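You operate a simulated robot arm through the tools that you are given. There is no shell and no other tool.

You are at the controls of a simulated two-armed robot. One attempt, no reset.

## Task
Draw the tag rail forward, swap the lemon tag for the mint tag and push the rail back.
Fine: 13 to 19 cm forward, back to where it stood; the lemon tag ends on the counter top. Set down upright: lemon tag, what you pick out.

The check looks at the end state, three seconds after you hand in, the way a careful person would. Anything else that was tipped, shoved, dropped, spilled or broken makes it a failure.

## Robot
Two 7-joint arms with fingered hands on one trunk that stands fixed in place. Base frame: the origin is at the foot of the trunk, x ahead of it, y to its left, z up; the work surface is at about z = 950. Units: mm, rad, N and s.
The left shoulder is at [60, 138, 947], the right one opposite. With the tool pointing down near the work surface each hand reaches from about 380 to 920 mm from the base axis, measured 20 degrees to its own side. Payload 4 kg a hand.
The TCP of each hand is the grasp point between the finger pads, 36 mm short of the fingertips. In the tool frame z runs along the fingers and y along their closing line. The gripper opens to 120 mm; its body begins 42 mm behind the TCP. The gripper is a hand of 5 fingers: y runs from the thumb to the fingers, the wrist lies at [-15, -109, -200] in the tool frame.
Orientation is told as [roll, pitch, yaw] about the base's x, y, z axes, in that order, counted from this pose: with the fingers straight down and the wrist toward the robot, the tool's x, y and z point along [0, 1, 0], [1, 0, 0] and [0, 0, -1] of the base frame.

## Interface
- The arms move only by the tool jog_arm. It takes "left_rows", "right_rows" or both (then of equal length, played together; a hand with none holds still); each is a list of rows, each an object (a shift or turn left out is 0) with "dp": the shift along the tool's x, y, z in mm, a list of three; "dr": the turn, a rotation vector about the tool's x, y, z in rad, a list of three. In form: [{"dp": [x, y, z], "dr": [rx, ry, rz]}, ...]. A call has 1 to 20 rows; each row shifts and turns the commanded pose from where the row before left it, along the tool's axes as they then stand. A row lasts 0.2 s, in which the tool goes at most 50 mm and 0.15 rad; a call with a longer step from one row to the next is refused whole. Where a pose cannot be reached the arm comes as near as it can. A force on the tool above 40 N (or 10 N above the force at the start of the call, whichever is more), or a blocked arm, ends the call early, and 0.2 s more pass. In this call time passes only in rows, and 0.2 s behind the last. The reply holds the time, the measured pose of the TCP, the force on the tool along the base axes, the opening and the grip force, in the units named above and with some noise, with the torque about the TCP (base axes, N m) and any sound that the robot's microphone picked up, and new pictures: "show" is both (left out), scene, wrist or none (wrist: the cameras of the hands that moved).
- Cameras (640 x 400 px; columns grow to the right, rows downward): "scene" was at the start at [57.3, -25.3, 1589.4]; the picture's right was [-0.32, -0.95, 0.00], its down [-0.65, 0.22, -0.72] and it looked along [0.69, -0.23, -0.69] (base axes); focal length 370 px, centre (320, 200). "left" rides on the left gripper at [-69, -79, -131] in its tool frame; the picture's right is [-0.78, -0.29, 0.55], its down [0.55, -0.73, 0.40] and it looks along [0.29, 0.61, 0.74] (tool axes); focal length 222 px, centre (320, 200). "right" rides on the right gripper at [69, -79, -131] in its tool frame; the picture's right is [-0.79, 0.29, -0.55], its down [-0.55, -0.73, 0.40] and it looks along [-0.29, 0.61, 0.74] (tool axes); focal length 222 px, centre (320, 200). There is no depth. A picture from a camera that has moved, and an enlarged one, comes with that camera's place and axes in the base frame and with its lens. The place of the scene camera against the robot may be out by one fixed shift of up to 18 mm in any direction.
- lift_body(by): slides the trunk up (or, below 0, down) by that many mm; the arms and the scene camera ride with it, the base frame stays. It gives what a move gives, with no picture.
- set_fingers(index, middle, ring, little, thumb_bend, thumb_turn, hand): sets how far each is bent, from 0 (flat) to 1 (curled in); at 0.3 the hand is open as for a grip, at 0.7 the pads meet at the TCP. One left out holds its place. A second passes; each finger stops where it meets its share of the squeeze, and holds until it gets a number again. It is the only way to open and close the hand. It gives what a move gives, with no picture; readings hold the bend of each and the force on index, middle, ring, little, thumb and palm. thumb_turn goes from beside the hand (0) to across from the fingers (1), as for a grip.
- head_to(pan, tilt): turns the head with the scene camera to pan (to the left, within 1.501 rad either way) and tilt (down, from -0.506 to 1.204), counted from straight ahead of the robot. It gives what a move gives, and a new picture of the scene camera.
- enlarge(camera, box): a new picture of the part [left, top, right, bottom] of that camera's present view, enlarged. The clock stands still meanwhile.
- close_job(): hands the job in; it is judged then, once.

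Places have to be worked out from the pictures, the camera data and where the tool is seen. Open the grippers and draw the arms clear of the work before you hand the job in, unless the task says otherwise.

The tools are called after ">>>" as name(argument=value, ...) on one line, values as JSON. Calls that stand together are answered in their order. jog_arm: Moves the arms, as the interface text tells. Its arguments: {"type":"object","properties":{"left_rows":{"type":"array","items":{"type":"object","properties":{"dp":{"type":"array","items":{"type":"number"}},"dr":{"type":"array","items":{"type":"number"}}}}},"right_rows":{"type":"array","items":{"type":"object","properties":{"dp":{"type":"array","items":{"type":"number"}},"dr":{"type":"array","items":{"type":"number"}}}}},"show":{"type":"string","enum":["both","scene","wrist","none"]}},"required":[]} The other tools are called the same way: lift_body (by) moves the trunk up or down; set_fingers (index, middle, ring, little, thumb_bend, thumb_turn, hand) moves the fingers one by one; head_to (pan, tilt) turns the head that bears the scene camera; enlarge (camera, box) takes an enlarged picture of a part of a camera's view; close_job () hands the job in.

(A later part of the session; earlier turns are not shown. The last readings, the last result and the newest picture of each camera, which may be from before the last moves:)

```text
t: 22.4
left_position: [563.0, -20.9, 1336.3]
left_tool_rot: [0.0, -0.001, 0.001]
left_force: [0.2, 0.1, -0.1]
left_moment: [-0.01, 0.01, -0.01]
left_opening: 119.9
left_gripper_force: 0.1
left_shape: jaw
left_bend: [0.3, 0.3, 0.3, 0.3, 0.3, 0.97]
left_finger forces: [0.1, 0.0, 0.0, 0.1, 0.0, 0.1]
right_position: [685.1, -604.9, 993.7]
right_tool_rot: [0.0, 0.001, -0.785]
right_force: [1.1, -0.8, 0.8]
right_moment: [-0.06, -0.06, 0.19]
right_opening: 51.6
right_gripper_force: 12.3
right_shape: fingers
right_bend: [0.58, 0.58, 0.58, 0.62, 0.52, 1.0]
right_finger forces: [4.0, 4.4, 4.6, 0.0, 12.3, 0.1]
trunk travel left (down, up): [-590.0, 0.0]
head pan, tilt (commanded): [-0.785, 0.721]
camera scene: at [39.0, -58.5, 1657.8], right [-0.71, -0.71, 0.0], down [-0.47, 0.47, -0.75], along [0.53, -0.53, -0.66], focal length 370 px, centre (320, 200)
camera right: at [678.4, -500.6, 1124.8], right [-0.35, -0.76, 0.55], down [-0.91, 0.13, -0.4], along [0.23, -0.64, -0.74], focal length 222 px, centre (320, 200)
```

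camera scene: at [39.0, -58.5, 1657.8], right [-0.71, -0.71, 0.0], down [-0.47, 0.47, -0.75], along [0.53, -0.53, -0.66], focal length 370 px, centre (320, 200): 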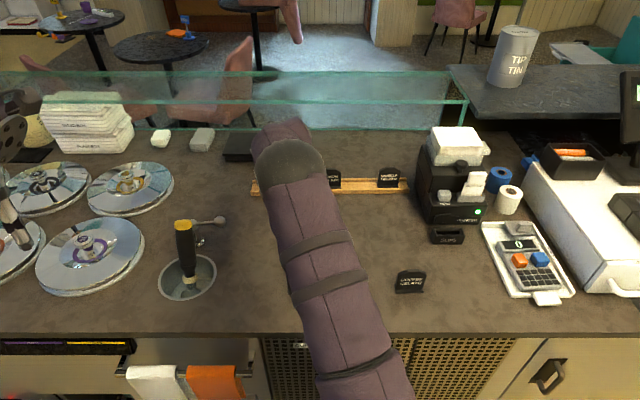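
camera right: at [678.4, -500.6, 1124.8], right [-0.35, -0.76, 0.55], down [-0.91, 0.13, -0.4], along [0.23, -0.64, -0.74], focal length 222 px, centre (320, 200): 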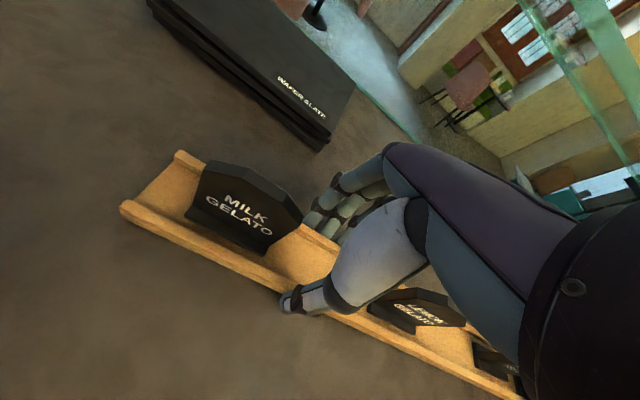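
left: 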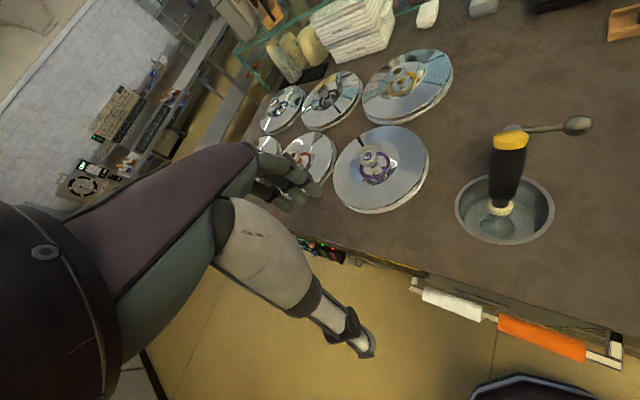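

The rail follows the hand rigidly and the tags stay put. I draw it a further 115 mm at a gentle pace.

>>> jog_arm(right_rows=[{"dp": [0, -2, 0]}, {"dp": [0, -4, 0]}, {"dp": [0, -6, 0]}, {"dp": [0, -7, 0]}, {"dp": [0, -7, 0]}, {"dp": [0, -7, 0]}, {"dp": [0, -7, 0]}, {"dp": [0, -7, 0]}, {"dp": [0, -7, 0]}, {"dp": [0, -7, 0]}, {"dp": [0, -7, 0]}, {"dp": [0, -7, 0]}, {"dp": [0, -7, 0]}, {"dp": [0, -7, 0]}, {"dp": [0, -7, 0]}, {"dp": [0, -7, 0]}, {"dp": [0, -5, 0]}, {"dp": [0, -4, 0]}, {"dp": [0, -2, 0]}, {"dp": [0, -1, 0]}], show="both")

```text
t: 26.6
left_position: [562.3, -22.1, 1336.5]
left_tool_rot: [-0.001, 0.0, 0.001]
left_force: [-0.5, -1.1, 0.5]
left_moment: [-0.03, -0.01, 0.03]
left_opening: 119.4
left_gripper_force: 0.0
left_shape: jaw
left_bend: [0.3, 0.3, 0.3, 0.3, 0.3, 0.97]
left_finger forces: [0.0, 0.1, 0.0, 0.0, 0.1, 0.0]
right_position: [603.1, -523.5, 995.2]
right_tool_rot: [0.001, -0.001, -0.788]
right_force: [0.5, -0.6, -0.5]
right_moment: [-0.01, -0.08, 0.21]
right_opening: 51.4
right_gripper_force: 12.6
right_shape: fingers
right_bend: [0.58, 0.58, 0.58, 0.62, 0.52, 1.0]
right_finger forces: [3.9, 4.2, 4.7, 0.0, 12.4, 0.0]
trunk travel left (down, up): [-590.0, 0.0]
head pan, tilt (commanded): [-0.785, 0.721]
camera scene: at [39.1, -58.5, 1657.8], right [-0.71, -0.71, 0.0], down [-0.47, 0.47, -0.75], along [0.53, -0.53, -0.66], focal length 370 px, centre (320, 200)
camera right: at [596.9, -418.2, 1125.5], right [-0.35, -0.76, 0.55], down [-0.91, 0.13, -0.4], along [0.23, -0.64, -0.74], focal length 222 px, centre (320, 200)
```

scene: 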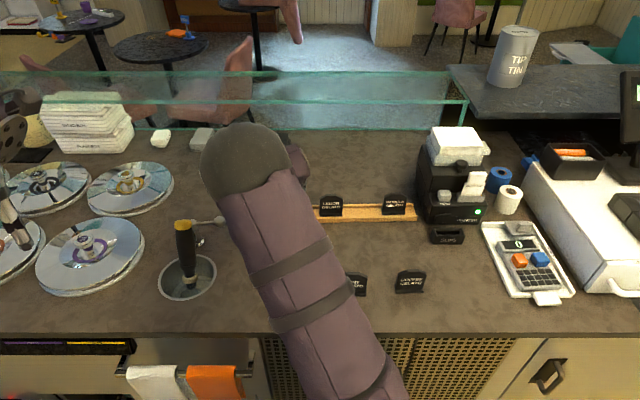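
right: 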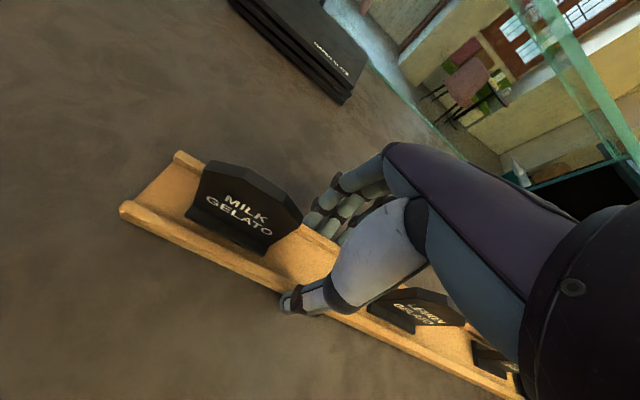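

The hand has moved 154 mm and the rail with it, with the tags in place. I check the rail's position and clearance to the printer in the scene view before letting go.

>>> enlarge(camera="scene", box=[270, 130, 470, 255])

```text
3.20 times, centred on (370, 192) of scene
camera zoom: at [39.1, -58.5, 1657.8], right [-0.71, -0.71, 0.0], down [-0.47, 0.47, -0.75], along [0.53, -0.53, -0.66], focal length 1184 px, centre (160, 224)
```

zoom: 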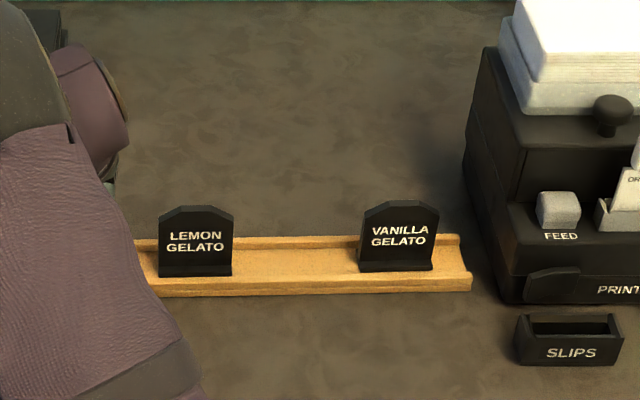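

The rail's centre has come about 160 mm and it is turned ~1.9° (left end nearer), clear of the printer by ~27 mm. I straighten it by turning the gripped rail a little clockwise.

>>> jog_arm(right_rows=[{"dr": [0, 0, 0.01]}, {"dr": [0, 0, 0.012]}, {"dr": [0, 0, 0.01]}], show="none")

>>> enlarge(camera="scene", box=[270, 130, 470, 255])

```text
t: 27.4
left_position: [562.8, -20.7, 1336.2]
left_tool_rot: [0.0, 0.0, 0.0]
left_force: [-0.3, -0.2, -0.1]
left_moment: [-0.04, -0.03, 0.04]
left_opening: 119.7
left_gripper_force: 0.1
left_shape: jaw
left_bend: [0.3, 0.3, 0.3, 0.3, 0.3, 0.97]
left_finger forces: [0.0, 0.1, 0.0, 0.0, 0.0, 0.0]
right_position: [603.4, -520.9, 993.9]
right_tool_rot: [0.0, -0.001, -0.818]
right_force: [0.6, -0.2, 0.3]
right_moment: [-0.03, -0.04, 0.17]
right_opening: 51.3
right_gripper_force: 11.8
right_shape: fingers
right_bend: [0.58, 0.58, 0.58, 0.62, 0.52, 1.0]
right_finger forces: [4.1, 4.2, 4.2, 0.0, 12.1, 0.0]
trunk travel left (down, up): [-590.0, 0.0]
head pan, tilt (commanded): [-0.785, 0.721]
```

```text
3.20 times, centred on (370, 192) of scene
camera zoom: at [39.2, -58.5, 1657.8], right [-0.71, -0.71, 0.0], down [-0.47, 0.47, -0.75], along [0.53, -0.53, -0.66], focal length 1184 px, centre (160, 224)
```

zoom: 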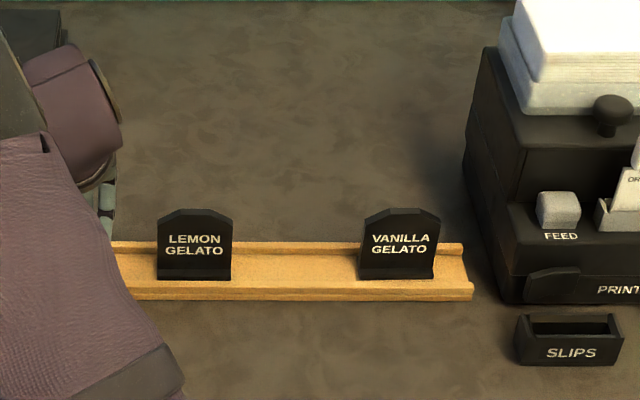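

The rail is now straight and about 163 mm forward. I open the hand to release it.

>>> set_fingers(hand="right", index=0.46, middle=0.46, ring=0.46, little=0.46, thumb_bend=0.42)

>>> enlarge(camera="right", box=[110, 110, 490, 400])

```text
t: 28.4
left_position: [563.2, -20.7, 1336.5]
left_tool_rot: [-0.001, -0.001, 0.0]
left_force: [-0.7, 0.5, -0.1]
left_moment: [0.03, -0.02, -0.01]
left_opening: 119.8
left_gripper_force: 0.0
left_shape: jaw
left_bend: [0.3, 0.3, 0.3, 0.3, 0.3, 0.97]
left_finger forces: [0.0, 0.0, 0.0, 0.0, 0.0, 0.0]
right_position: [601.8, -522.2, 993.6]
right_tool_rot: [0.0, 0.0, -0.817]
right_force: [-0.3, 0.1, 0.7]
right_moment: [-0.01, 0.02, 0.01]
right_opening: 77.1
right_gripper_force: 0.0
right_shape: fingers
right_bend: [0.46, 0.46, 0.46, 0.46, 0.42, 0.99]
right_finger forces: [0.1, 0.0, 0.0, 0.0, 0.1, 0.0]
trunk travel left (down, up): [-590.0, 0.0]
head pan, tilt (commanded): [-0.785, 0.721]
```

```text
1.38 times, centred on (300, 255) of right
camera zoom: at [600.1, -417.5, 1125.6], right [-0.37, -0.75, 0.55], down [-0.9, 0.16, -0.4], along [0.21, -0.64, -0.74], focal length 306 px, centre (348, 124)
```

zoom: 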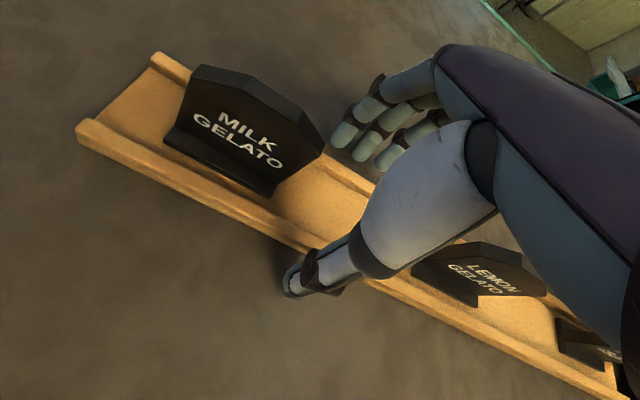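

The rail is free, tags upright. I lift the hand straight up and square it again to look at the lemon tag.

>>> jog_arm(right_rows=[{"dp": [0, 0, -6]}, {"dp": [0, 0, -10]}, {"dp": [0, 0, -15]}, {"dp": [0, 0, -20]}, {"dp": [0, 0, -25]}, {"dp": [0, 0, -25]}, {"dp": [0, 0, -20], "dr": [0, 0, -0.032]}], show="both")

```text
t: 29.9
left_position: [562.5, -21.1, 1337.5]
left_tool_rot: [0.001, 0.001, -0.001]
left_force: [-0.7, 1.1, 0.2]
left_moment: [0.02, -0.03, 0.01]
left_opening: 119.4
left_gripper_force: 0.2
left_shape: jaw
left_bend: [0.3, 0.3, 0.3, 0.3, 0.3, 0.97]
left_finger forces: [0.0, 0.1, 0.0, 0.1, 0.0, 0.1]
right_position: [603.1, -523.2, 1115.0]
right_tool_rot: [0.0, 0.001, -0.785]
right_force: [-0.1, 0.6, -0.2]
right_moment: [-0.03, 0.01, 0.01]
right_opening: 77.3
right_gripper_force: 0.1
right_shape: fingers
right_bend: [0.46, 0.46, 0.46, 0.46, 0.42, 0.99]
right_finger forces: [0.0, 0.1, 0.0, 0.0, 0.0, 0.0]
trunk travel left (down, up): [-590.0, 0.0]
head pan, tilt (commanded): [-0.785, 0.721]
camera scene: at [38.4, -58.4, 1657.8], right [-0.71, -0.71, 0.0], down [-0.47, 0.47, -0.75], along [0.53, -0.53, -0.66], focal length 370 px, centre (320, 200)
camera right: at [596.5, -418.5, 1246.4], right [-0.35, -0.76, 0.55], down [-0.91, 0.13, -0.4], along [0.23, -0.64, -0.74], focal length 222 px, centre (320, 200)
```

scene: 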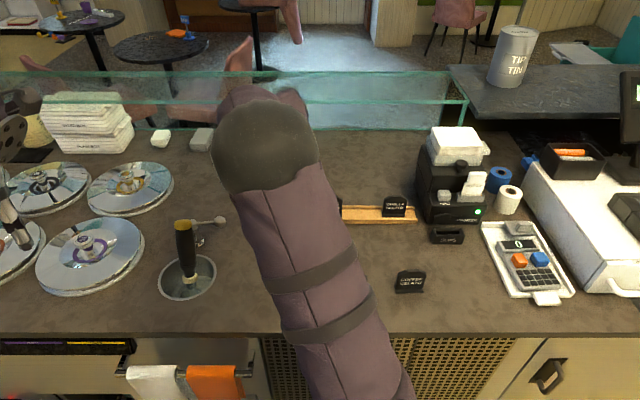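
right: 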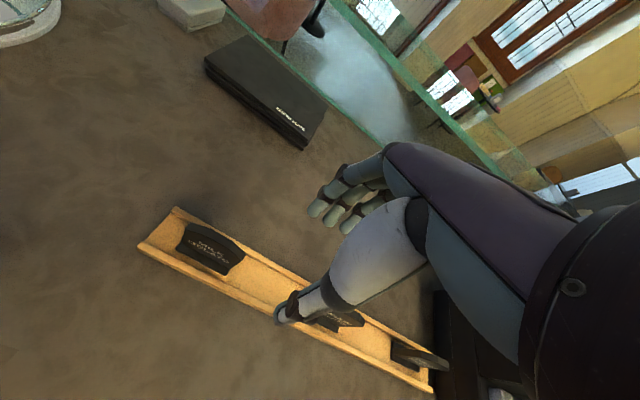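

I move the hand 190 mm to the right at this height so the wrist camera sees the lemon tag clearly.

>>> jog_arm(right_rows=[{"dp": [-15, 0, 0]}, {"dp": [-20, 0, 0]}, {"dp": [-20, 0, 0]}, {"dp": [-20, 0, 0]}, {"dp": [-20, 0, 0]}, {"dp": [-20, 0, 0]}, {"dp": [-20, 0, 0]}, {"dp": [-20, 0, 0]}, {"dp": [-20, 0, 0]}, {"dp": [-15, 0, 0]}], show="both")

>>> enlarge(camera="right", box=[130, 140, 370, 290])

```text
t: 32.1
left_position: [564.0, -19.8, 1335.4]
left_tool_rot: [0.0, 0.002, 0.0]
left_force: [0.7, -0.9, -0.5]
left_moment: [-0.03, -0.01, 0.0]
left_opening: 119.6
left_gripper_force: 0.0
left_shape: jaw
left_bend: [0.3, 0.3, 0.3, 0.3, 0.3, 0.97]
left_finger forces: [0.0, 0.0, 0.0, 0.0, 0.0, 0.0]
right_position: [468.5, -656.4, 1114.0]
right_tool_rot: [0.0, 0.0, -0.785]
right_force: [0.2, -0.8, 0.0]
right_moment: [-0.01, 0.01, -0.01]
right_opening: 77.3
right_gripper_force: 0.1
right_shape: fingers
right_bend: [0.46, 0.46, 0.46, 0.46, 0.42, 0.99]
right_finger forces: [0.0, 0.1, 0.0, 0.0, 0.0, 0.0]
trunk travel left (down, up): [-590.0, 0.0]
head pan, tilt (commanded): [-0.785, 0.721]
camera scene: at [38.6, -58.6, 1657.8], right [-0.71, -0.71, 0.0], down [-0.47, 0.47, -0.75], along [0.53, -0.53, -0.66], focal length 370 px, centre (320, 200)
camera right: at [461.7, -552.2, 1246.1], right [-0.35, -0.76, 0.55], down [-0.91, 0.13, -0.4], along [0.23, -0.64, -0.74], focal length 222 px, centre (320, 200)
```

scene: 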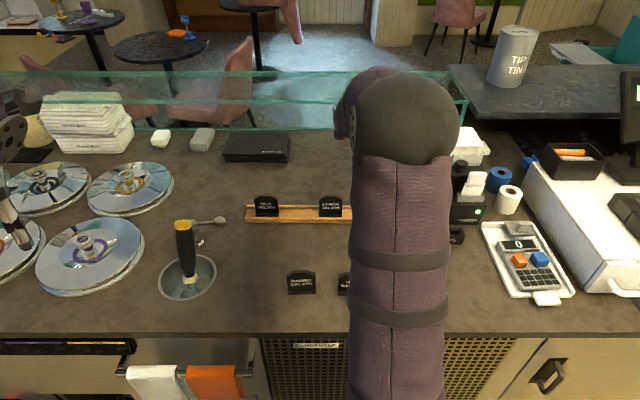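
right: 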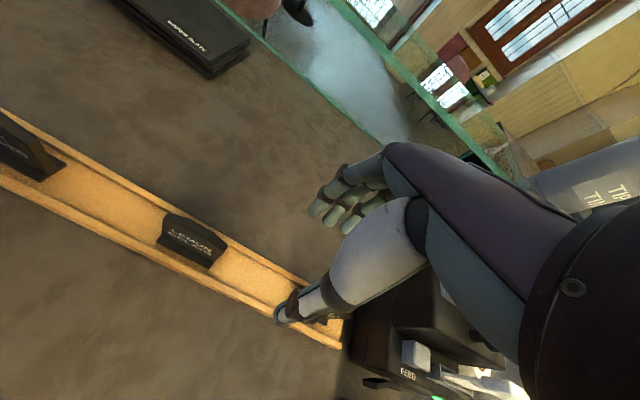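

```text
2.67 times, centred on (250, 215) of right
camera zoom: at [461.7, -552.2, 1246.1], right [-0.35, -0.76, 0.55], down [-0.91, 0.13, -0.4], along [0.23, -0.64, -0.74], focal length 592 px, centre (507, 160)
```

zoom: 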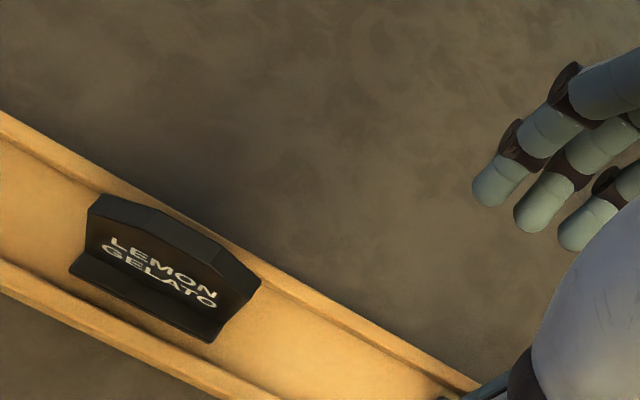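

I zoom further into the lemon tag to get the plate's thickness and position.

>>> enlarge(camera="right", box=[150, 205, 238, 275])

```text
5.71 times, centred on (194, 240) of right
camera zoom: at [461.7, -552.2, 1246.1], right [-0.35, -0.76, 0.55], down [-0.91, 0.13, -0.4], along [0.23, -0.64, -0.74], focal length 1269 px, centre (1040, -29)
```

zoom: 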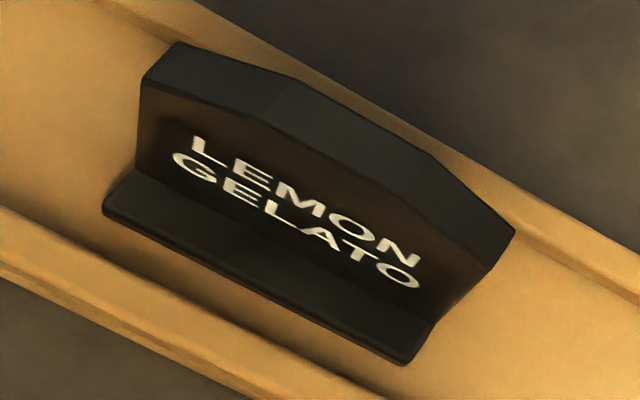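

The plate runs from F≈−786 to −794 (8 mm thick), U 20–80, shoulders at z≈1008 and top at ≈1021, with a 10 mm foot in front. I move the hand over it (thumb in front, index and middle behind) and come down partway.

>>> jog_arm(right_rows=[{"dp": [14, -1, 0]}, {"dp": [20, -1, 0]}, {"dp": [20, -1, 0]}, {"dp": [20, -1, 0]}, {"dp": [14, -1, 0]}, {"dp": [0, 0, 12]}, {"dp": [0, 0, 16]}, {"dp": [0, 0, 16]}, {"dp": [0, 0, 14]}, {"dp": [0, 0, 10]}], show="both")

>>> enlarge(camera="right", box=[220, 130, 500, 370])

```text
t: 34.4
left_position: [562.9, -19.7, 1337.0]
left_tool_rot: [0.0, 0.0, -0.001]
left_force: [0.4, 0.6, 0.1]
left_moment: [0.0, -0.01, 0.01]
left_opening: 119.8
left_gripper_force: 0.1
left_shape: jaw
left_bend: [0.3, 0.3, 0.3, 0.3, 0.3, 0.97]
left_finger forces: [0.0, 0.1, 0.1, 0.0, 0.0, 0.0]
right_position: [527.5, -592.5, 1045.7]
right_tool_rot: [0.002, -0.001, -0.786]
right_force: [-0.1, 0.1, 0.1]
right_moment: [0.02, 0.01, -0.02]
right_opening: 77.2
right_gripper_force: 0.1
right_shape: fingers
right_bend: [0.46, 0.46, 0.46, 0.46, 0.42, 0.99]
right_finger forces: [0.0, 0.0, 0.1, 0.0, 0.0, 0.0]
trunk travel left (down, up): [-590.0, 0.0]
head pan, tilt (commanded): [-0.785, 0.721]
camera scene: at [39.0, -58.5, 1657.8], right [-0.71, -0.71, 0.0], down [-0.47, 0.47, -0.75], along [0.53, -0.53, -0.66], focal length 370 px, centre (320, 200)
camera right: at [521.5, -487.2, 1177.5], right [-0.35, -0.76, 0.55], down [-0.91, 0.13, -0.4], along [0.23, -0.64, -0.74], focal length 222 px, centre (320, 200)
```

scene: 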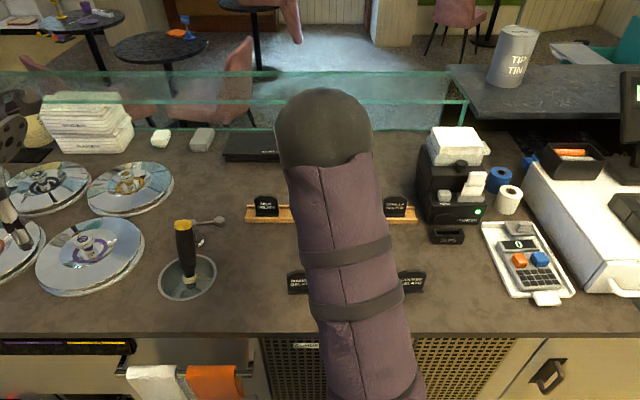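
right: 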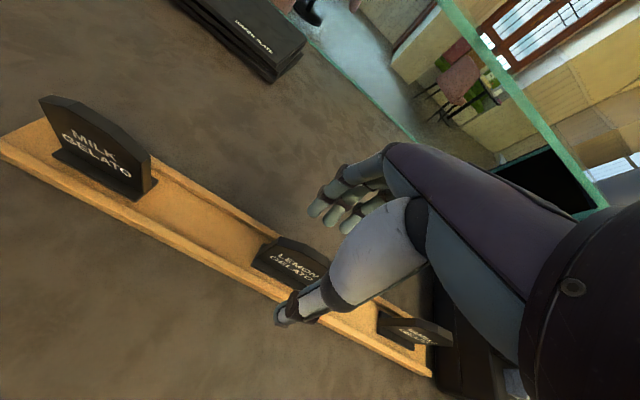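

```text
1.67 times, centred on (360, 250) of right
camera zoom: at [521.5, -487.2, 1177.5], right [-0.35, -0.76, 0.55], down [-0.91, 0.13, -0.4], along [0.23, -0.64, -0.74], focal length 370 px, centre (253, 117)
```

zoom: 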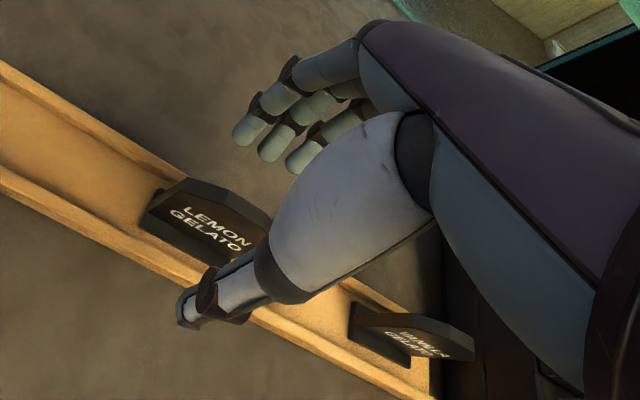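

The hand sits right over the lemon with thumb in front. I descend to just above the rail lips (TCP z≈1017), shifting 1.5 mm toward me.

>>> jog_arm(right_rows=[{"dp": [0, -1.5, 8]}, {"dp": [0, 0, 8]}, {"dp": [0, 0, 7]}, {"dp": [0, 0, 5]}], show="wrist")

>>> enlarge(camera="right", box=[220, 130, 500, 370])

```text
t: 35.4
left_position: [563.6, -20.7, 1336.4]
left_tool_rot: [0.0, -0.001, 0.002]
left_force: [0.3, 0.2, 0.7]
left_moment: [-0.01, 0.0, 0.0]
left_opening: 119.6
left_gripper_force: 0.0
left_shape: jaw
left_bend: [0.3, 0.3, 0.3, 0.3, 0.3, 0.97]
left_finger forces: [0.0, 0.0, 0.0, 0.0, 0.1, 0.0]
right_position: [526.1, -590.6, 1018.2]
right_tool_rot: [0.0, 0.001, -0.786]
right_force: [0.0, 0.1, 0.6]
right_moment: [0.0, -0.04, -0.01]
right_opening: 77.4
right_gripper_force: 0.2
right_shape: fingers
right_bend: [0.46, 0.46, 0.46, 0.46, 0.42, 0.99]
right_finger forces: [0.0, 0.0, 0.1, 0.0, 0.1, 0.0]
trunk travel left (down, up): [-590.0, 0.0]
head pan, tilt (commanded): [-0.785, 0.721]
camera right: at [520.2, -486.3, 1149.9], right [-0.35, -0.76, 0.55], down [-0.91, 0.13, -0.4], along [0.23, -0.64, -0.74], focal length 222 px, centre (320, 200)
```

right: 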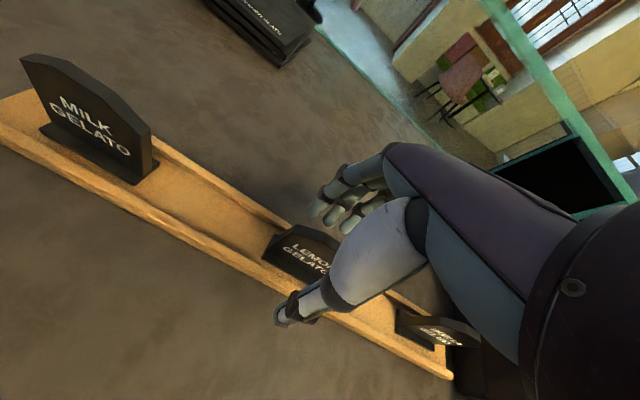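

```text
1.67 times, centred on (360, 250) of right
camera zoom: at [520.2, -486.3, 1149.9], right [-0.35, -0.76, 0.55], down [-0.91, 0.13, -0.4], along [0.23, -0.64, -0.74], focal length 370 px, centre (253, 117)
```

zoom: 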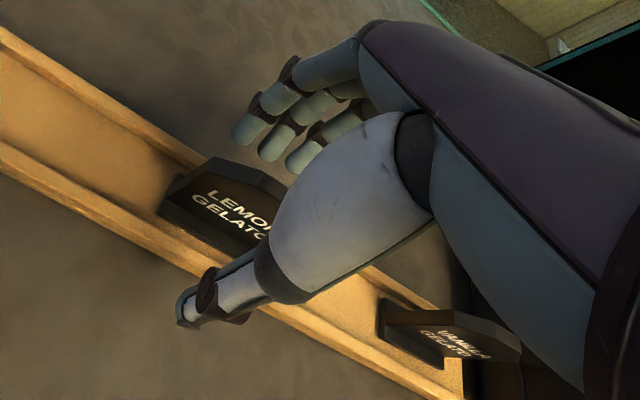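

Alignment is good: TCP at U 46, F −790, z 1018. I close index, middle and thumb partway and watch for early contact.

>>> set_fingers(hand="right", index=0.6, middle=0.6, ring=0.46, little=0.4, thumb_bend=0.6)

>>> enlarge(camera="right", box=[220, 130, 500, 370])

```text
t: 36.4
left_position: [562.6, -20.6, 1337.1]
left_tool_rot: [0.0, 0.001, 0.001]
left_force: [-1.2, -0.1, 0.4]
left_moment: [0.0, 0.02, -0.02]
left_opening: 119.7
left_gripper_force: 0.0
left_shape: jaw
left_bend: [0.3, 0.3, 0.3, 0.3, 0.3, 0.97]
left_finger forces: [0.1, 0.0, 0.0, 0.0, 0.1, 0.1]
right_position: [526.0, -590.8, 1019.2]
right_tool_rot: [-0.001, -0.001, -0.786]
right_force: [-0.1, -0.6, 0.2]
right_moment: [0.0, 0.01, -0.01]
right_opening: 30.4
right_gripper_force: 0.0
right_shape: fingers
right_bend: [0.6, 0.6, 0.46, 0.4, 0.6, 1.0]
right_finger forces: [0.0, 0.0, 0.1, 0.0, 0.0, 0.0]
trunk travel left (down, up): [-590.0, 0.0]
head pan, tilt (commanded): [-0.785, 0.721]
```

```text
1.67 times, centred on (360, 250) of right
camera zoom: at [520.2, -486.3, 1149.9], right [-0.35, -0.76, 0.55], down [-0.91, 0.13, -0.4], along [0.23, -0.64, -0.74], focal length 370 px, centre (253, 117)
```

zoom: 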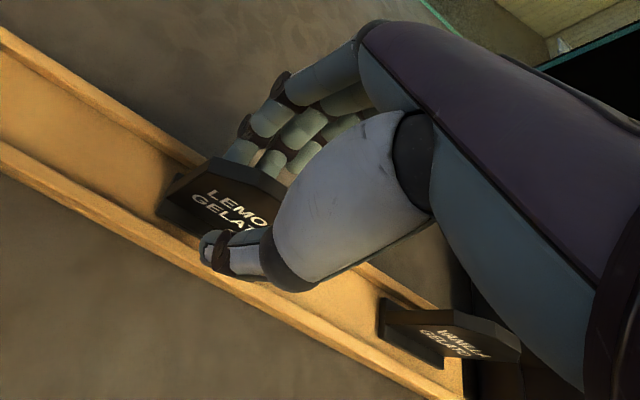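

No contact yet at 30 mm opening. I close further until thumb, index and middle meet the plate.

>>> set_fingers(hand="right", index=0.66, middle=0.66, thumb_bend=0.66)

>>> enlarge(camera="right", box=[220, 130, 500, 370])

```text
t: 37.4
left_position: [561.9, -21.7, 1336.2]
left_tool_rot: [0.002, 0.001, 0.001]
left_force: [0.1, -0.3, 0.1]
left_moment: [0.0, 0.01, -0.02]
left_opening: 119.8
left_gripper_force: 0.0
left_shape: jaw
left_bend: [0.3, 0.3, 0.3, 0.3, 0.3, 0.97]
left_finger forces: [0.0, 0.1, 0.1, 0.0, 0.0, 0.0]
right_position: [526.1, -591.1, 1018.0]
right_tool_rot: [0.001, 0.0, -0.785]
right_force: [-0.3, 0.2, 0.2]
right_moment: [-0.01, -0.02, -0.05]
right_opening: 13.0
right_gripper_force: 0.1
right_shape: fingers
right_bend: [0.66, 0.66, 0.46, 0.4, 0.66, 1.0]
right_finger forces: [0.0, 0.0, 0.1, 0.1, 0.0, 0.0]
trunk travel left (down, up): [-590.0, 0.0]
head pan, tilt (commanded): [-0.785, 0.721]
```

```text
1.67 times, centred on (360, 250) of right
camera zoom: at [520.2, -486.3, 1149.9], right [-0.35, -0.76, 0.55], down [-0.91, 0.13, -0.4], along [0.23, -0.64, -0.74], focal length 370 px, centre (253, 117)
```

zoom: 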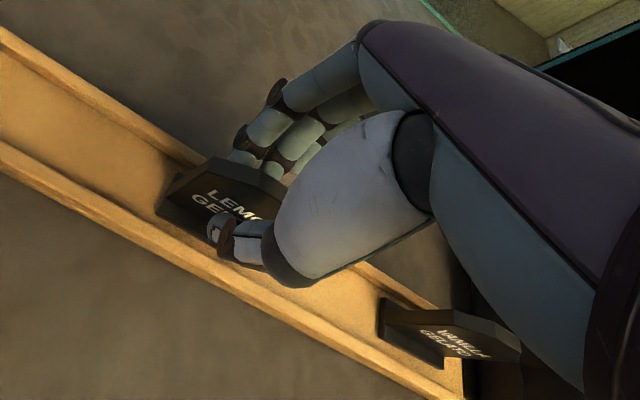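

Still no contact at 13 mm. I close past the expected plate thickness to get a light grip.

>>> set_fingers(hand="right", index=0.69, middle=0.69, thumb_bend=0.69)

>>> enlarge(camera="right", box=[220, 130, 500, 370])

```text
t: 38.4
left_position: [563.1, -20.0, 1335.2]
left_tool_rot: [-0.001, -0.001, -0.001]
left_force: [0.3, 0.0, 0.1]
left_moment: [0.01, -0.01, 0.03]
left_opening: 119.5
left_gripper_force: 0.1
left_shape: jaw
left_bend: [0.3, 0.3, 0.3, 0.3, 0.3, 0.97]
left_finger forces: [0.0, 0.1, 0.0, 0.0, 0.1, 0.1]
right_position: [526.2, -590.6, 1018.0]
right_tool_rot: [-0.002, 0.001, -0.786]
right_force: [0.2, 0.6, 0.3]
right_moment: [-0.04, 0.0, -0.01]
right_opening: 7.5
right_gripper_force: 1.2
right_shape: fingers
right_bend: [0.68, 0.68, 0.46, 0.4, 0.68, 1.0]
right_finger forces: [1.0, 0.6, 0.0, 0.0, 1.6, 0.0]
trunk travel left (down, up): [-590.0, 0.0]
head pan, tilt (commanded): [-0.785, 0.721]
```

```text
1.67 times, centred on (360, 250) of right
camera zoom: at [520.2, -486.3, 1149.9], right [-0.35, -0.76, 0.55], down [-0.91, 0.13, -0.4], along [0.23, -0.64, -0.74], focal length 370 px, centre (253, 117)
```

zoom: 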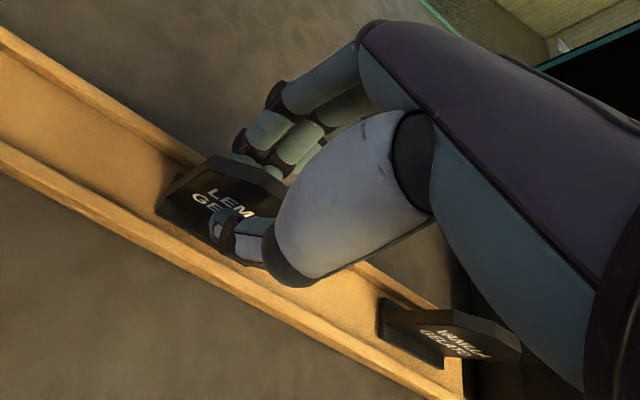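

Contact at 7.5 mm opening, matching the plate. I squeeze a little firmer to hold it.

>>> set_fingers(hand="right", index=0.75, middle=0.75, thumb_bend=0.75)

>>> jog_arm(right_rows=[{"dp": [0, 0, -1]}, {"dp": [0, 0, -2]}, {"dp": [0, 0, -2]}], show="wrist")

>>> enlarge(camera="right", box=[140, 130, 500, 370])

```text
t: 39.4
left_position: [563.3, -21.2, 1336.8]
left_tool_rot: [-0.001, 0.0, 0.0]
left_force: [-0.3, -0.5, 0.3]
left_moment: [-0.03, 0.01, -0.03]
left_opening: 119.8
left_gripper_force: 0.0
left_shape: jaw
left_bend: [0.3, 0.3, 0.3, 0.3, 0.3, 0.97]
left_finger forces: [0.0, 0.0, 0.1, 0.0, 0.0, 0.1]
right_position: [525.0, -590.9, 1019.3]
right_tool_rot: [-0.002, 0.0, -0.786]
right_force: [0.0, 0.1, 0.2]
right_moment: [0.01, 0.0, 0.05]
right_opening: 5.0
right_gripper_force: 13.7
right_shape: fingers
right_bend: [0.73, 0.73, 0.46, 0.4, 0.68, 1.0]
right_finger forces: [6.8, 6.8, 0.1, 0.0, 13.6, 0.0]
trunk travel left (down, up): [-590.0, 0.0]
head pan, tilt (commanded): [-0.785, 0.721]
```

```text
t: 40.1
left_position: [562.4, -20.4, 1336.3]
left_tool_rot: [0.001, -0.001, 0.0]
left_force: [-0.4, 0.8, 0.4]
left_moment: [0.02, -0.02, 0.0]
left_opening: 119.8
left_gripper_force: 0.1
left_shape: jaw
left_bend: [0.3, 0.3, 0.3, 0.3, 0.3, 0.97]
left_finger forces: [0.0, 0.0, 0.0, 0.0, 0.1, 0.0]
right_position: [525.7, -589.4, 1023.5]
right_tool_rot: [0.001, -0.002, -0.787]
right_force: [0.4, 0.4, 0.1]
right_moment: [0.03, 0.01, -0.01]
right_opening: 5.2
right_gripper_force: 13.5
right_shape: fingers
right_bend: [0.73, 0.73, 0.46, 0.4, 0.68, 1.0]
right_finger forces: [7.1, 6.5, 0.1, 0.0, 13.6, 0.0]
trunk travel left (down, up): [-590.0, 0.0]
head pan, tilt (commanded): [-0.785, 0.721]
camera right: at [519.9, -485.9, 1155.2], right [-0.35, -0.76, 0.55], down [-0.91, 0.13, -0.4], along [0.23, -0.64, -0.74], focal length 222 px, centre (320, 200)
```

right: 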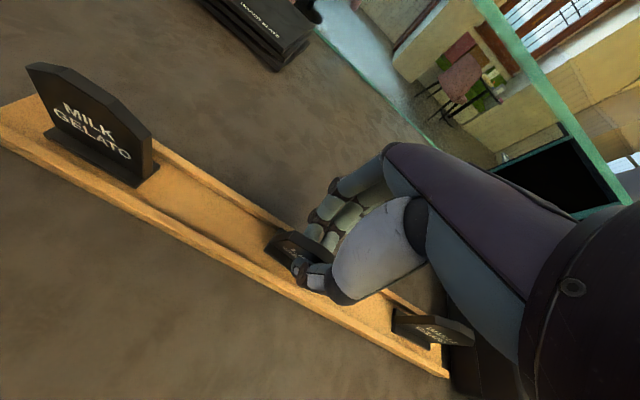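

```text
1.67 times, centred on (320, 250) of right
camera zoom: at [519.9, -485.9, 1155.2], right [-0.35, -0.76, 0.55], down [-0.91, 0.13, -0.4], along [0.23, -0.64, -0.74], focal length 370 px, centre (320, 117)
```

zoom: 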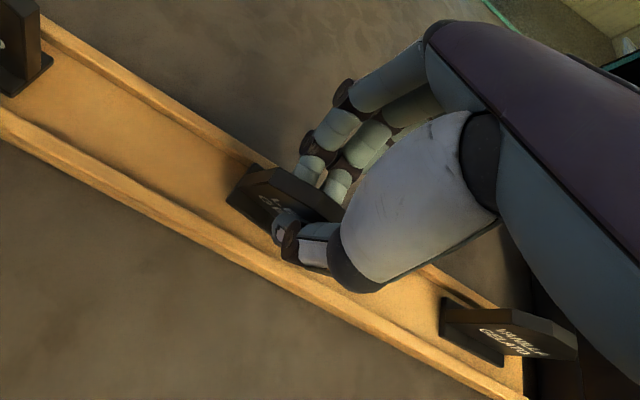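

The thumb and two fingers hold the plate with about 13 N. I keep lifting straight up to clear the rail and tags.

>>> jog_arm(right_rows=[{"dp": [0, 0, -5]}, {"dp": [0, 0, -8]}, {"dp": [0, 0, -12]}, {"dp": [0, 0, -15]}, {"dp": [0, 0, -15]}, {"dp": [0, 0, -15]}, {"dp": [0, 0, -10]}, {"dp": [0, 0, -5]}], show="both")

>>> enlarge(camera="right", box=[140, 130, 500, 370])

```text
t: 42.0
left_position: [562.0, -20.8, 1335.9]
left_tool_rot: [0.0, -0.001, 0.0]
left_force: [-1.1, -0.9, 0.2]
left_moment: [0.04, -0.02, -0.03]
left_opening: 119.7
left_gripper_force: 0.0
left_shape: jaw
left_bend: [0.3, 0.3, 0.3, 0.3, 0.3, 0.97]
left_finger forces: [0.0, 0.1, 0.0, 0.0, 0.0, 0.1]
right_position: [526.9, -590.2, 1109.0]
right_tool_rot: [-0.002, 0.001, -0.786]
right_force: [0.2, -0.1, -0.3]
right_moment: [0.04, 0.02, -0.02]
right_opening: 5.2
right_gripper_force: 13.7
right_shape: fingers
right_bend: [0.73, 0.73, 0.46, 0.4, 0.68, 1.0]
right_finger forces: [7.1, 6.5, 0.0, 0.0, 13.6, 0.1]
trunk travel left (down, up): [-590.0, 0.0]
head pan, tilt (commanded): [-0.785, 0.721]
camera scene: at [38.8, -58.4, 1657.8], right [-0.71, -0.71, 0.0], down [-0.47, 0.47, -0.75], along [0.53, -0.53, -0.66], focal length 370 px, centre (320, 200)
camera right: at [520.7, -485.5, 1240.4], right [-0.35, -0.76, 0.55], down [-0.91, 0.13, -0.4], along [0.23, -0.64, -0.74], focal length 222 px, centre (320, 200)
```

scene: 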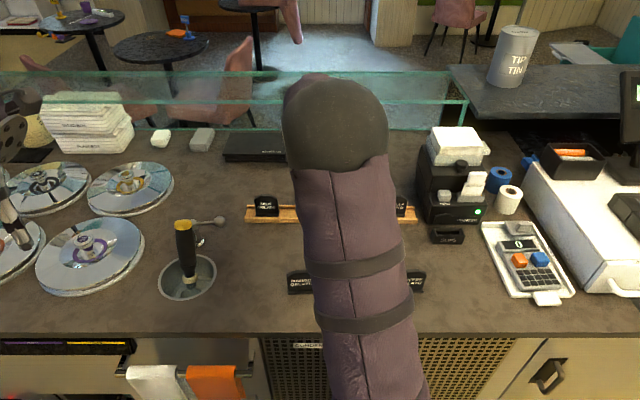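
right: 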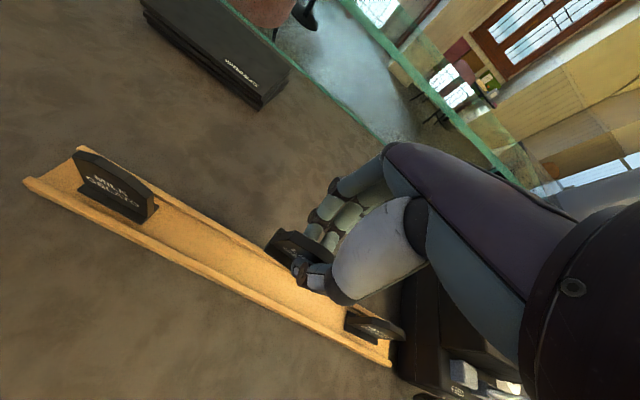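

```text
1.67 times, centred on (320, 250) of right
camera zoom: at [520.7, -485.5, 1240.4], right [-0.35, -0.76, 0.55], down [-0.91, 0.13, -0.4], along [0.23, -0.64, -0.74], focal length 370 px, centre (320, 117)
```

zoom: 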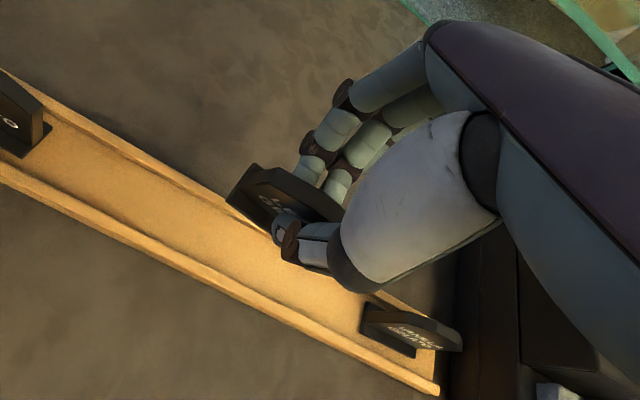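

The lemon tag is up and clear. I zoom in to see whether it is tilted in the grip.

>>> enlarge(camera="right", box=[250, 215, 362, 305])

```text
4.44 times, centred on (306, 260) of right
camera zoom: at [520.7, -485.5, 1240.4], right [-0.35, -0.76, 0.55], down [-0.91, 0.13, -0.4], along [0.23, -0.64, -0.74], focal length 987 px, centre (382, -67)
```

zoom: 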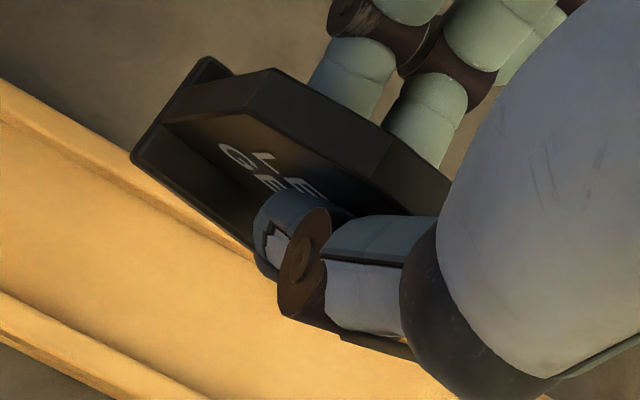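

The lemon is held, but its lower end seems swung away from me by perhaps 10–20°, pivoting in the grip. I carry it toward the free counter area at U≈−60, F≈−650, where I can look at it again.

>>> jog_arm(right_rows=[{"dp": [0, -10, 0]}, {"dp": [0, -18, 0]}, {"dp": [0, -20, 0]}, {"dp": [5, -20, 0]}, {"dp": [15, -20, 0]}, {"dp": [20, -20, 0]}, {"dp": [20, -15, 0]}, {"dp": [20, -10, 0]}, {"dp": [15, -5, 0]}, {"dp": [10, -2, 0]}], show="both")

```text
t: 44.1
left_position: [563.1, -20.6, 1335.9]
left_tool_rot: [0.0, -0.002, 0.0]
left_force: [1.0, 0.0, 0.0]
left_moment: [0.01, 0.0, 0.0]
left_opening: 119.5
left_gripper_force: 0.0
left_shape: jaw
left_bend: [0.3, 0.3, 0.3, 0.3, 0.3, 0.97]
left_finger forces: [0.0, 0.1, 0.1, 0.0, 0.1, 0.1]
right_position: [502.2, -415.4, 1108.7]
right_tool_rot: [0.001, 0.0, -0.788]
right_force: [0.2, 0.9, -1.2]
right_moment: [-0.03, -0.01, 0.03]
right_opening: 5.1
right_gripper_force: 13.9
right_shape: fingers
right_bend: [0.73, 0.73, 0.46, 0.4, 0.68, 1.0]
right_finger forces: [7.3, 6.4, 0.0, 0.0, 13.8, 0.0]
trunk travel left (down, up): [-590.0, 0.0]
head pan, tilt (commanded): [-0.785, 0.721]
camera scene: at [38.9, -58.0, 1657.8], right [-0.71, -0.71, 0.0], down [-0.47, 0.47, -0.75], along [0.53, -0.53, -0.66], focal length 370 px, centre (320, 200)
camera right: at [494.9, -311.5, 1239.8], right [-0.35, -0.76, 0.55], down [-0.91, 0.13, -0.4], along [0.23, -0.64, -0.74], focal length 222 px, centre (320, 200)
```

scene: 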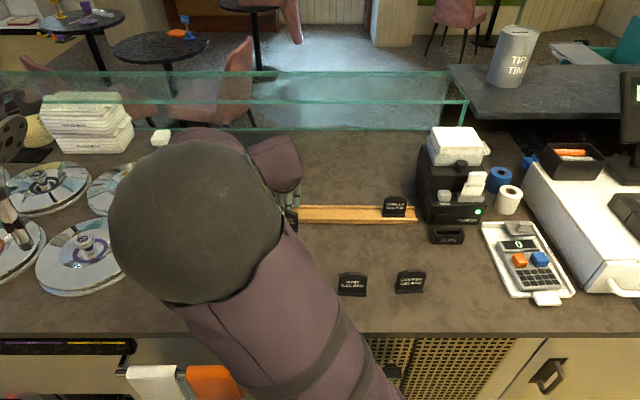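
right: 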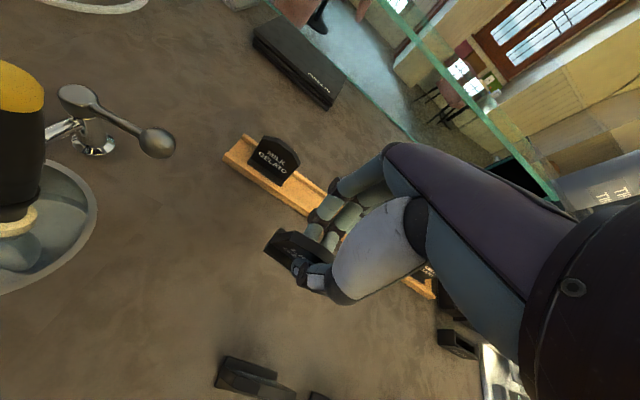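

The right elbow blocks the head camera, so I turn the left hand (in free air) by 40° to use its camera as a side view of the held tag.

>>> jog_arm(left_rows=[{"dr": [0, 0, 0.14]}, {"dr": [0, 0, 0.14]}, {"dr": [0, 0, 0.14]}, {"dr": [0, 0, 0.14]}, {"dr": [0, 0, 0.14]}], show="wrist")

```text
t: 45.4
left_position: [562.8, -19.9, 1336.3]
left_tool_rot: [-0.001, 0.0, -0.7]
left_force: [0.0, 0.0, 0.2]
left_moment: [0.0, 0.03, 0.01]
left_opening: 119.9
left_gripper_force: 0.1
left_shape: jaw
left_bend: [0.3, 0.3, 0.3, 0.3, 0.3, 0.97]
left_finger forces: [0.0, 0.0, 0.1, 0.1, 0.0, 0.0]
right_position: [502.1, -415.9, 1108.1]
right_tool_rot: [0.0, 0.002, -0.784]
right_force: [-0.5, 0.3, -0.1]
right_moment: [0.04, 0.0, -0.02]
right_opening: 5.3
right_gripper_force: 13.6
right_shape: fingers
right_bend: [0.73, 0.73, 0.46, 0.4, 0.68, 1.0]
right_finger forces: [7.2, 6.4, 0.1, 0.0, 13.8, 0.1]
trunk travel left (down, up): [-590.0, 0.0]
head pan, tilt (commanded): [-0.785, 0.721]
camera left: at [458.6, -21.8, 1468.5], right [-0.73, -0.41, -0.55], down [-0.21, 0.89, -0.4], along [0.65, -0.18, -0.74], focal length 222 px, centre (320, 200)
```

left: 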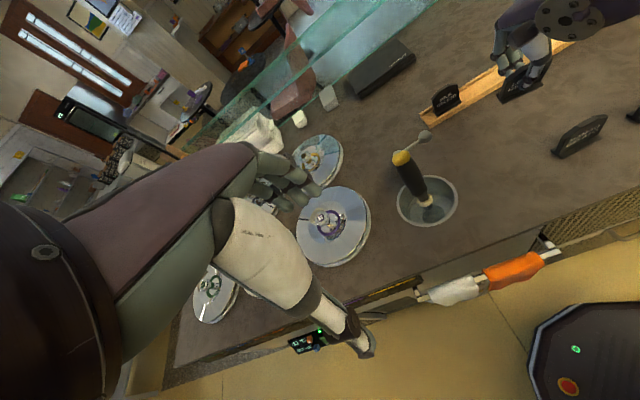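

The left camera sees the right hand and the held tag at the upper right. I enlarge that part.

>>> enlarge(camera="left", box=[470, 30, 590, 130])

>>> enlarge(camera="left", box=[420, 20, 640, 180])

```text
4.00 times, centred on (530, 80) of left
camera zoom: at [458.6, -21.8, 1468.5], right [-0.73, -0.41, -0.55], down [-0.21, 0.89, -0.4], along [0.65, -0.18, -0.74], focal length 888 px, centre (-520, 680)
```

zoom: 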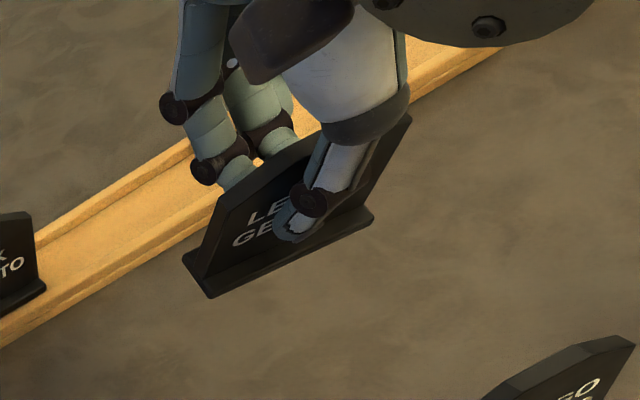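

```text
2.50 times, centred on (530, 100) of left
camera zoom: at [458.6, -21.8, 1468.5], right [-0.73, -0.41, -0.55], down [-0.21, 0.89, -0.4], along [0.65, -0.18, -0.74], focal length 555 px, centre (-205, 450)
```

zoom: 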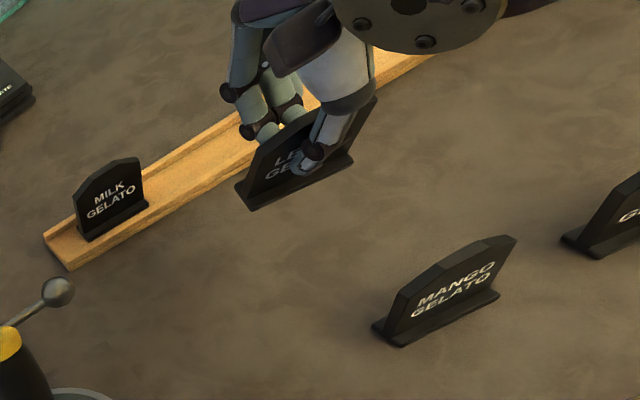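

This side view is useful. I zoom in more to measure the tag's corners accurately.

>>> enlarge(camera="left", box=[510, 54, 580, 108])

```text
7.41 times, centred on (545, 81) of left
camera zoom: at [458.6, -21.8, 1468.5], right [-0.73, -0.41, -0.55], down [-0.21, 0.89, -0.4], along [0.65, -0.18, -0.74], focal length 1645 px, centre (-1347, 1082)
```

zoom: 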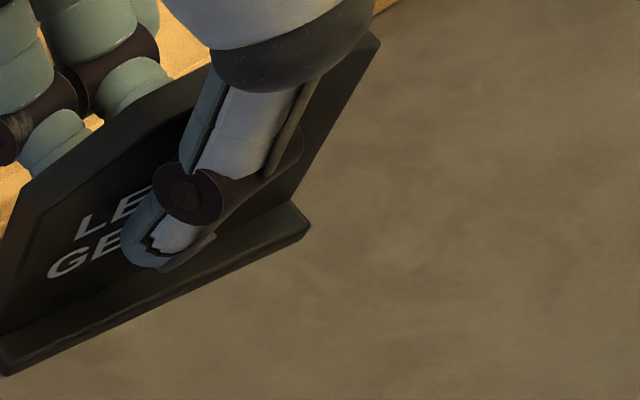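

Fitting the corners, the tag is tilted about 11° (top toward me) and yawed about 10° in the grip, roll near 0. I turn the hand to square it up: yaw back 0.17 rad and tilt 0.19 rad about the tag's width axis.

>>> jog_arm(right_rows=[{"dr": [0, 0, -0.06]}, {"dr": [0, 0, -0.06]}, {"dr": [0, 0, -0.05]}, {"dr": [0.0623, 0.0113, 0]}, {"dr": [0.0623, 0.0113, 0]}, {"dr": [0.0623, 0.0113, 0]}], show="none")

>>> enlarge(camera="left", box=[490, 40, 600, 124])

>>> enlarge(camera="right", box=[200, 190, 380, 330])

```text
t: 46.8
left_position: [562.6, -20.4, 1336.2]
left_tool_rot: [0.0, -0.001, -0.701]
left_force: [-0.6, -0.3, 0.2]
left_moment: [0.01, -0.03, 0.02]
left_opening: 119.5
left_gripper_force: 0.1
left_shape: jaw
left_bend: [0.3, 0.3, 0.3, 0.3, 0.3, 0.97]
left_finger forces: [0.0, 0.0, 0.0, 0.0, 0.0, 0.0]
right_position: [502.0, -417.7, 1108.6]
right_tool_rot: [0.035, 0.189, -0.614]
right_force: [0.3, 0.5, -0.3]
right_moment: [0.03, -0.02, -0.02]
right_opening: 5.1
right_gripper_force: 13.9
right_shape: fingers
right_bend: [0.74, 0.74, 0.46, 0.4, 0.68, 1.0]
right_finger forces: [7.2, 6.6, 0.1, 0.0, 13.8, 0.0]
trunk travel left (down, up): [-590.0, 0.0]
head pan, tilt (commanded): [-0.785, 0.721]
```

```text
4.76 times, centred on (545, 82) of left
camera zoom: at [458.4, -22.7, 1468.6], right [-0.73, -0.41, -0.55], down [-0.21, 0.89, -0.4], along [0.65, -0.17, -0.74], focal length 1058 px, centre (-751, 762)
```

zoom: 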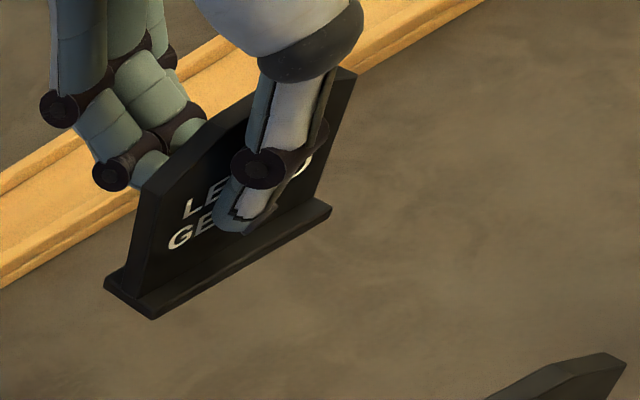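

```text
2.86 times, centred on (290, 260) of right
camera zoom: at [496.5, -334.5, 1254.5], right [-0.15, -0.88, 0.46], down [-0.96, 0.02, -0.27], along [0.23, -0.48, -0.85], focal length 635 px, centre (406, 29)
```

zoom: 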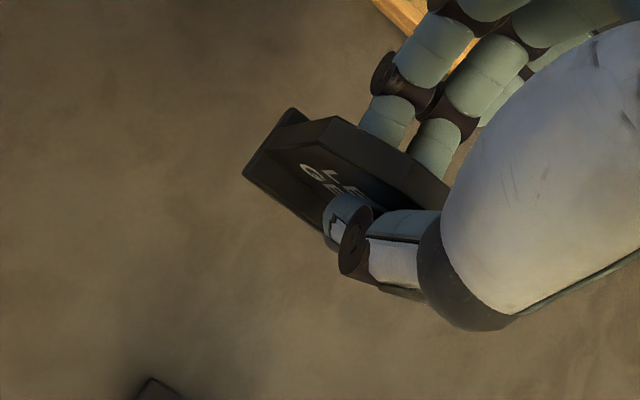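

The tag now looks nearly upright. To calibrate my measurement I zoom on the mango tag, which stands truly upright, in the same camera.

>>> enlarge(camera="left", box=[545, 105, 615, 165])

>>> enlarge(camera="left", box=[500, 50, 570, 110])

```text
6.67 times, centred on (580, 135) of left
camera zoom: at [458.4, -22.7, 1468.6], right [-0.73, -0.41, -0.55], down [-0.21, 0.89, -0.4], along [0.65, -0.17, -0.74], focal length 1481 px, centre (-1413, 633)
```

zoom: 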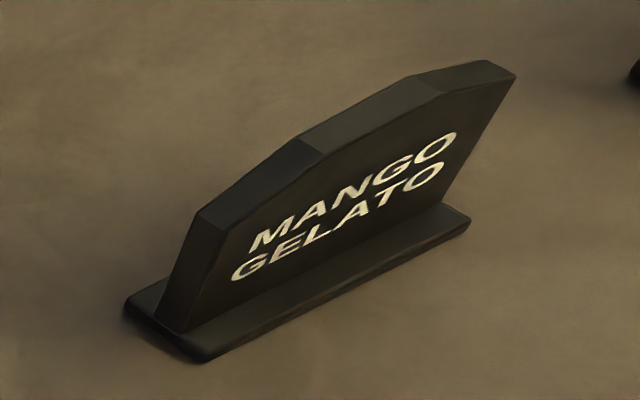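

```text
6.67 times, centred on (535, 80) of left
camera zoom: at [458.4, -22.7, 1468.6], right [-0.73, -0.41, -0.55], down [-0.21, 0.89, -0.4], along [0.65, -0.17, -0.74], focal length 1481 px, centre (-1113, 1000)
```

zoom: 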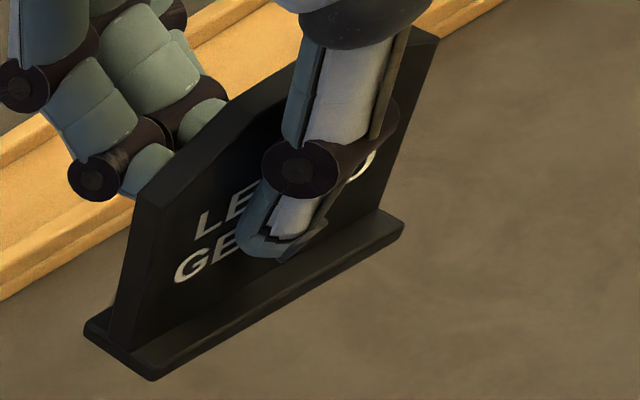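

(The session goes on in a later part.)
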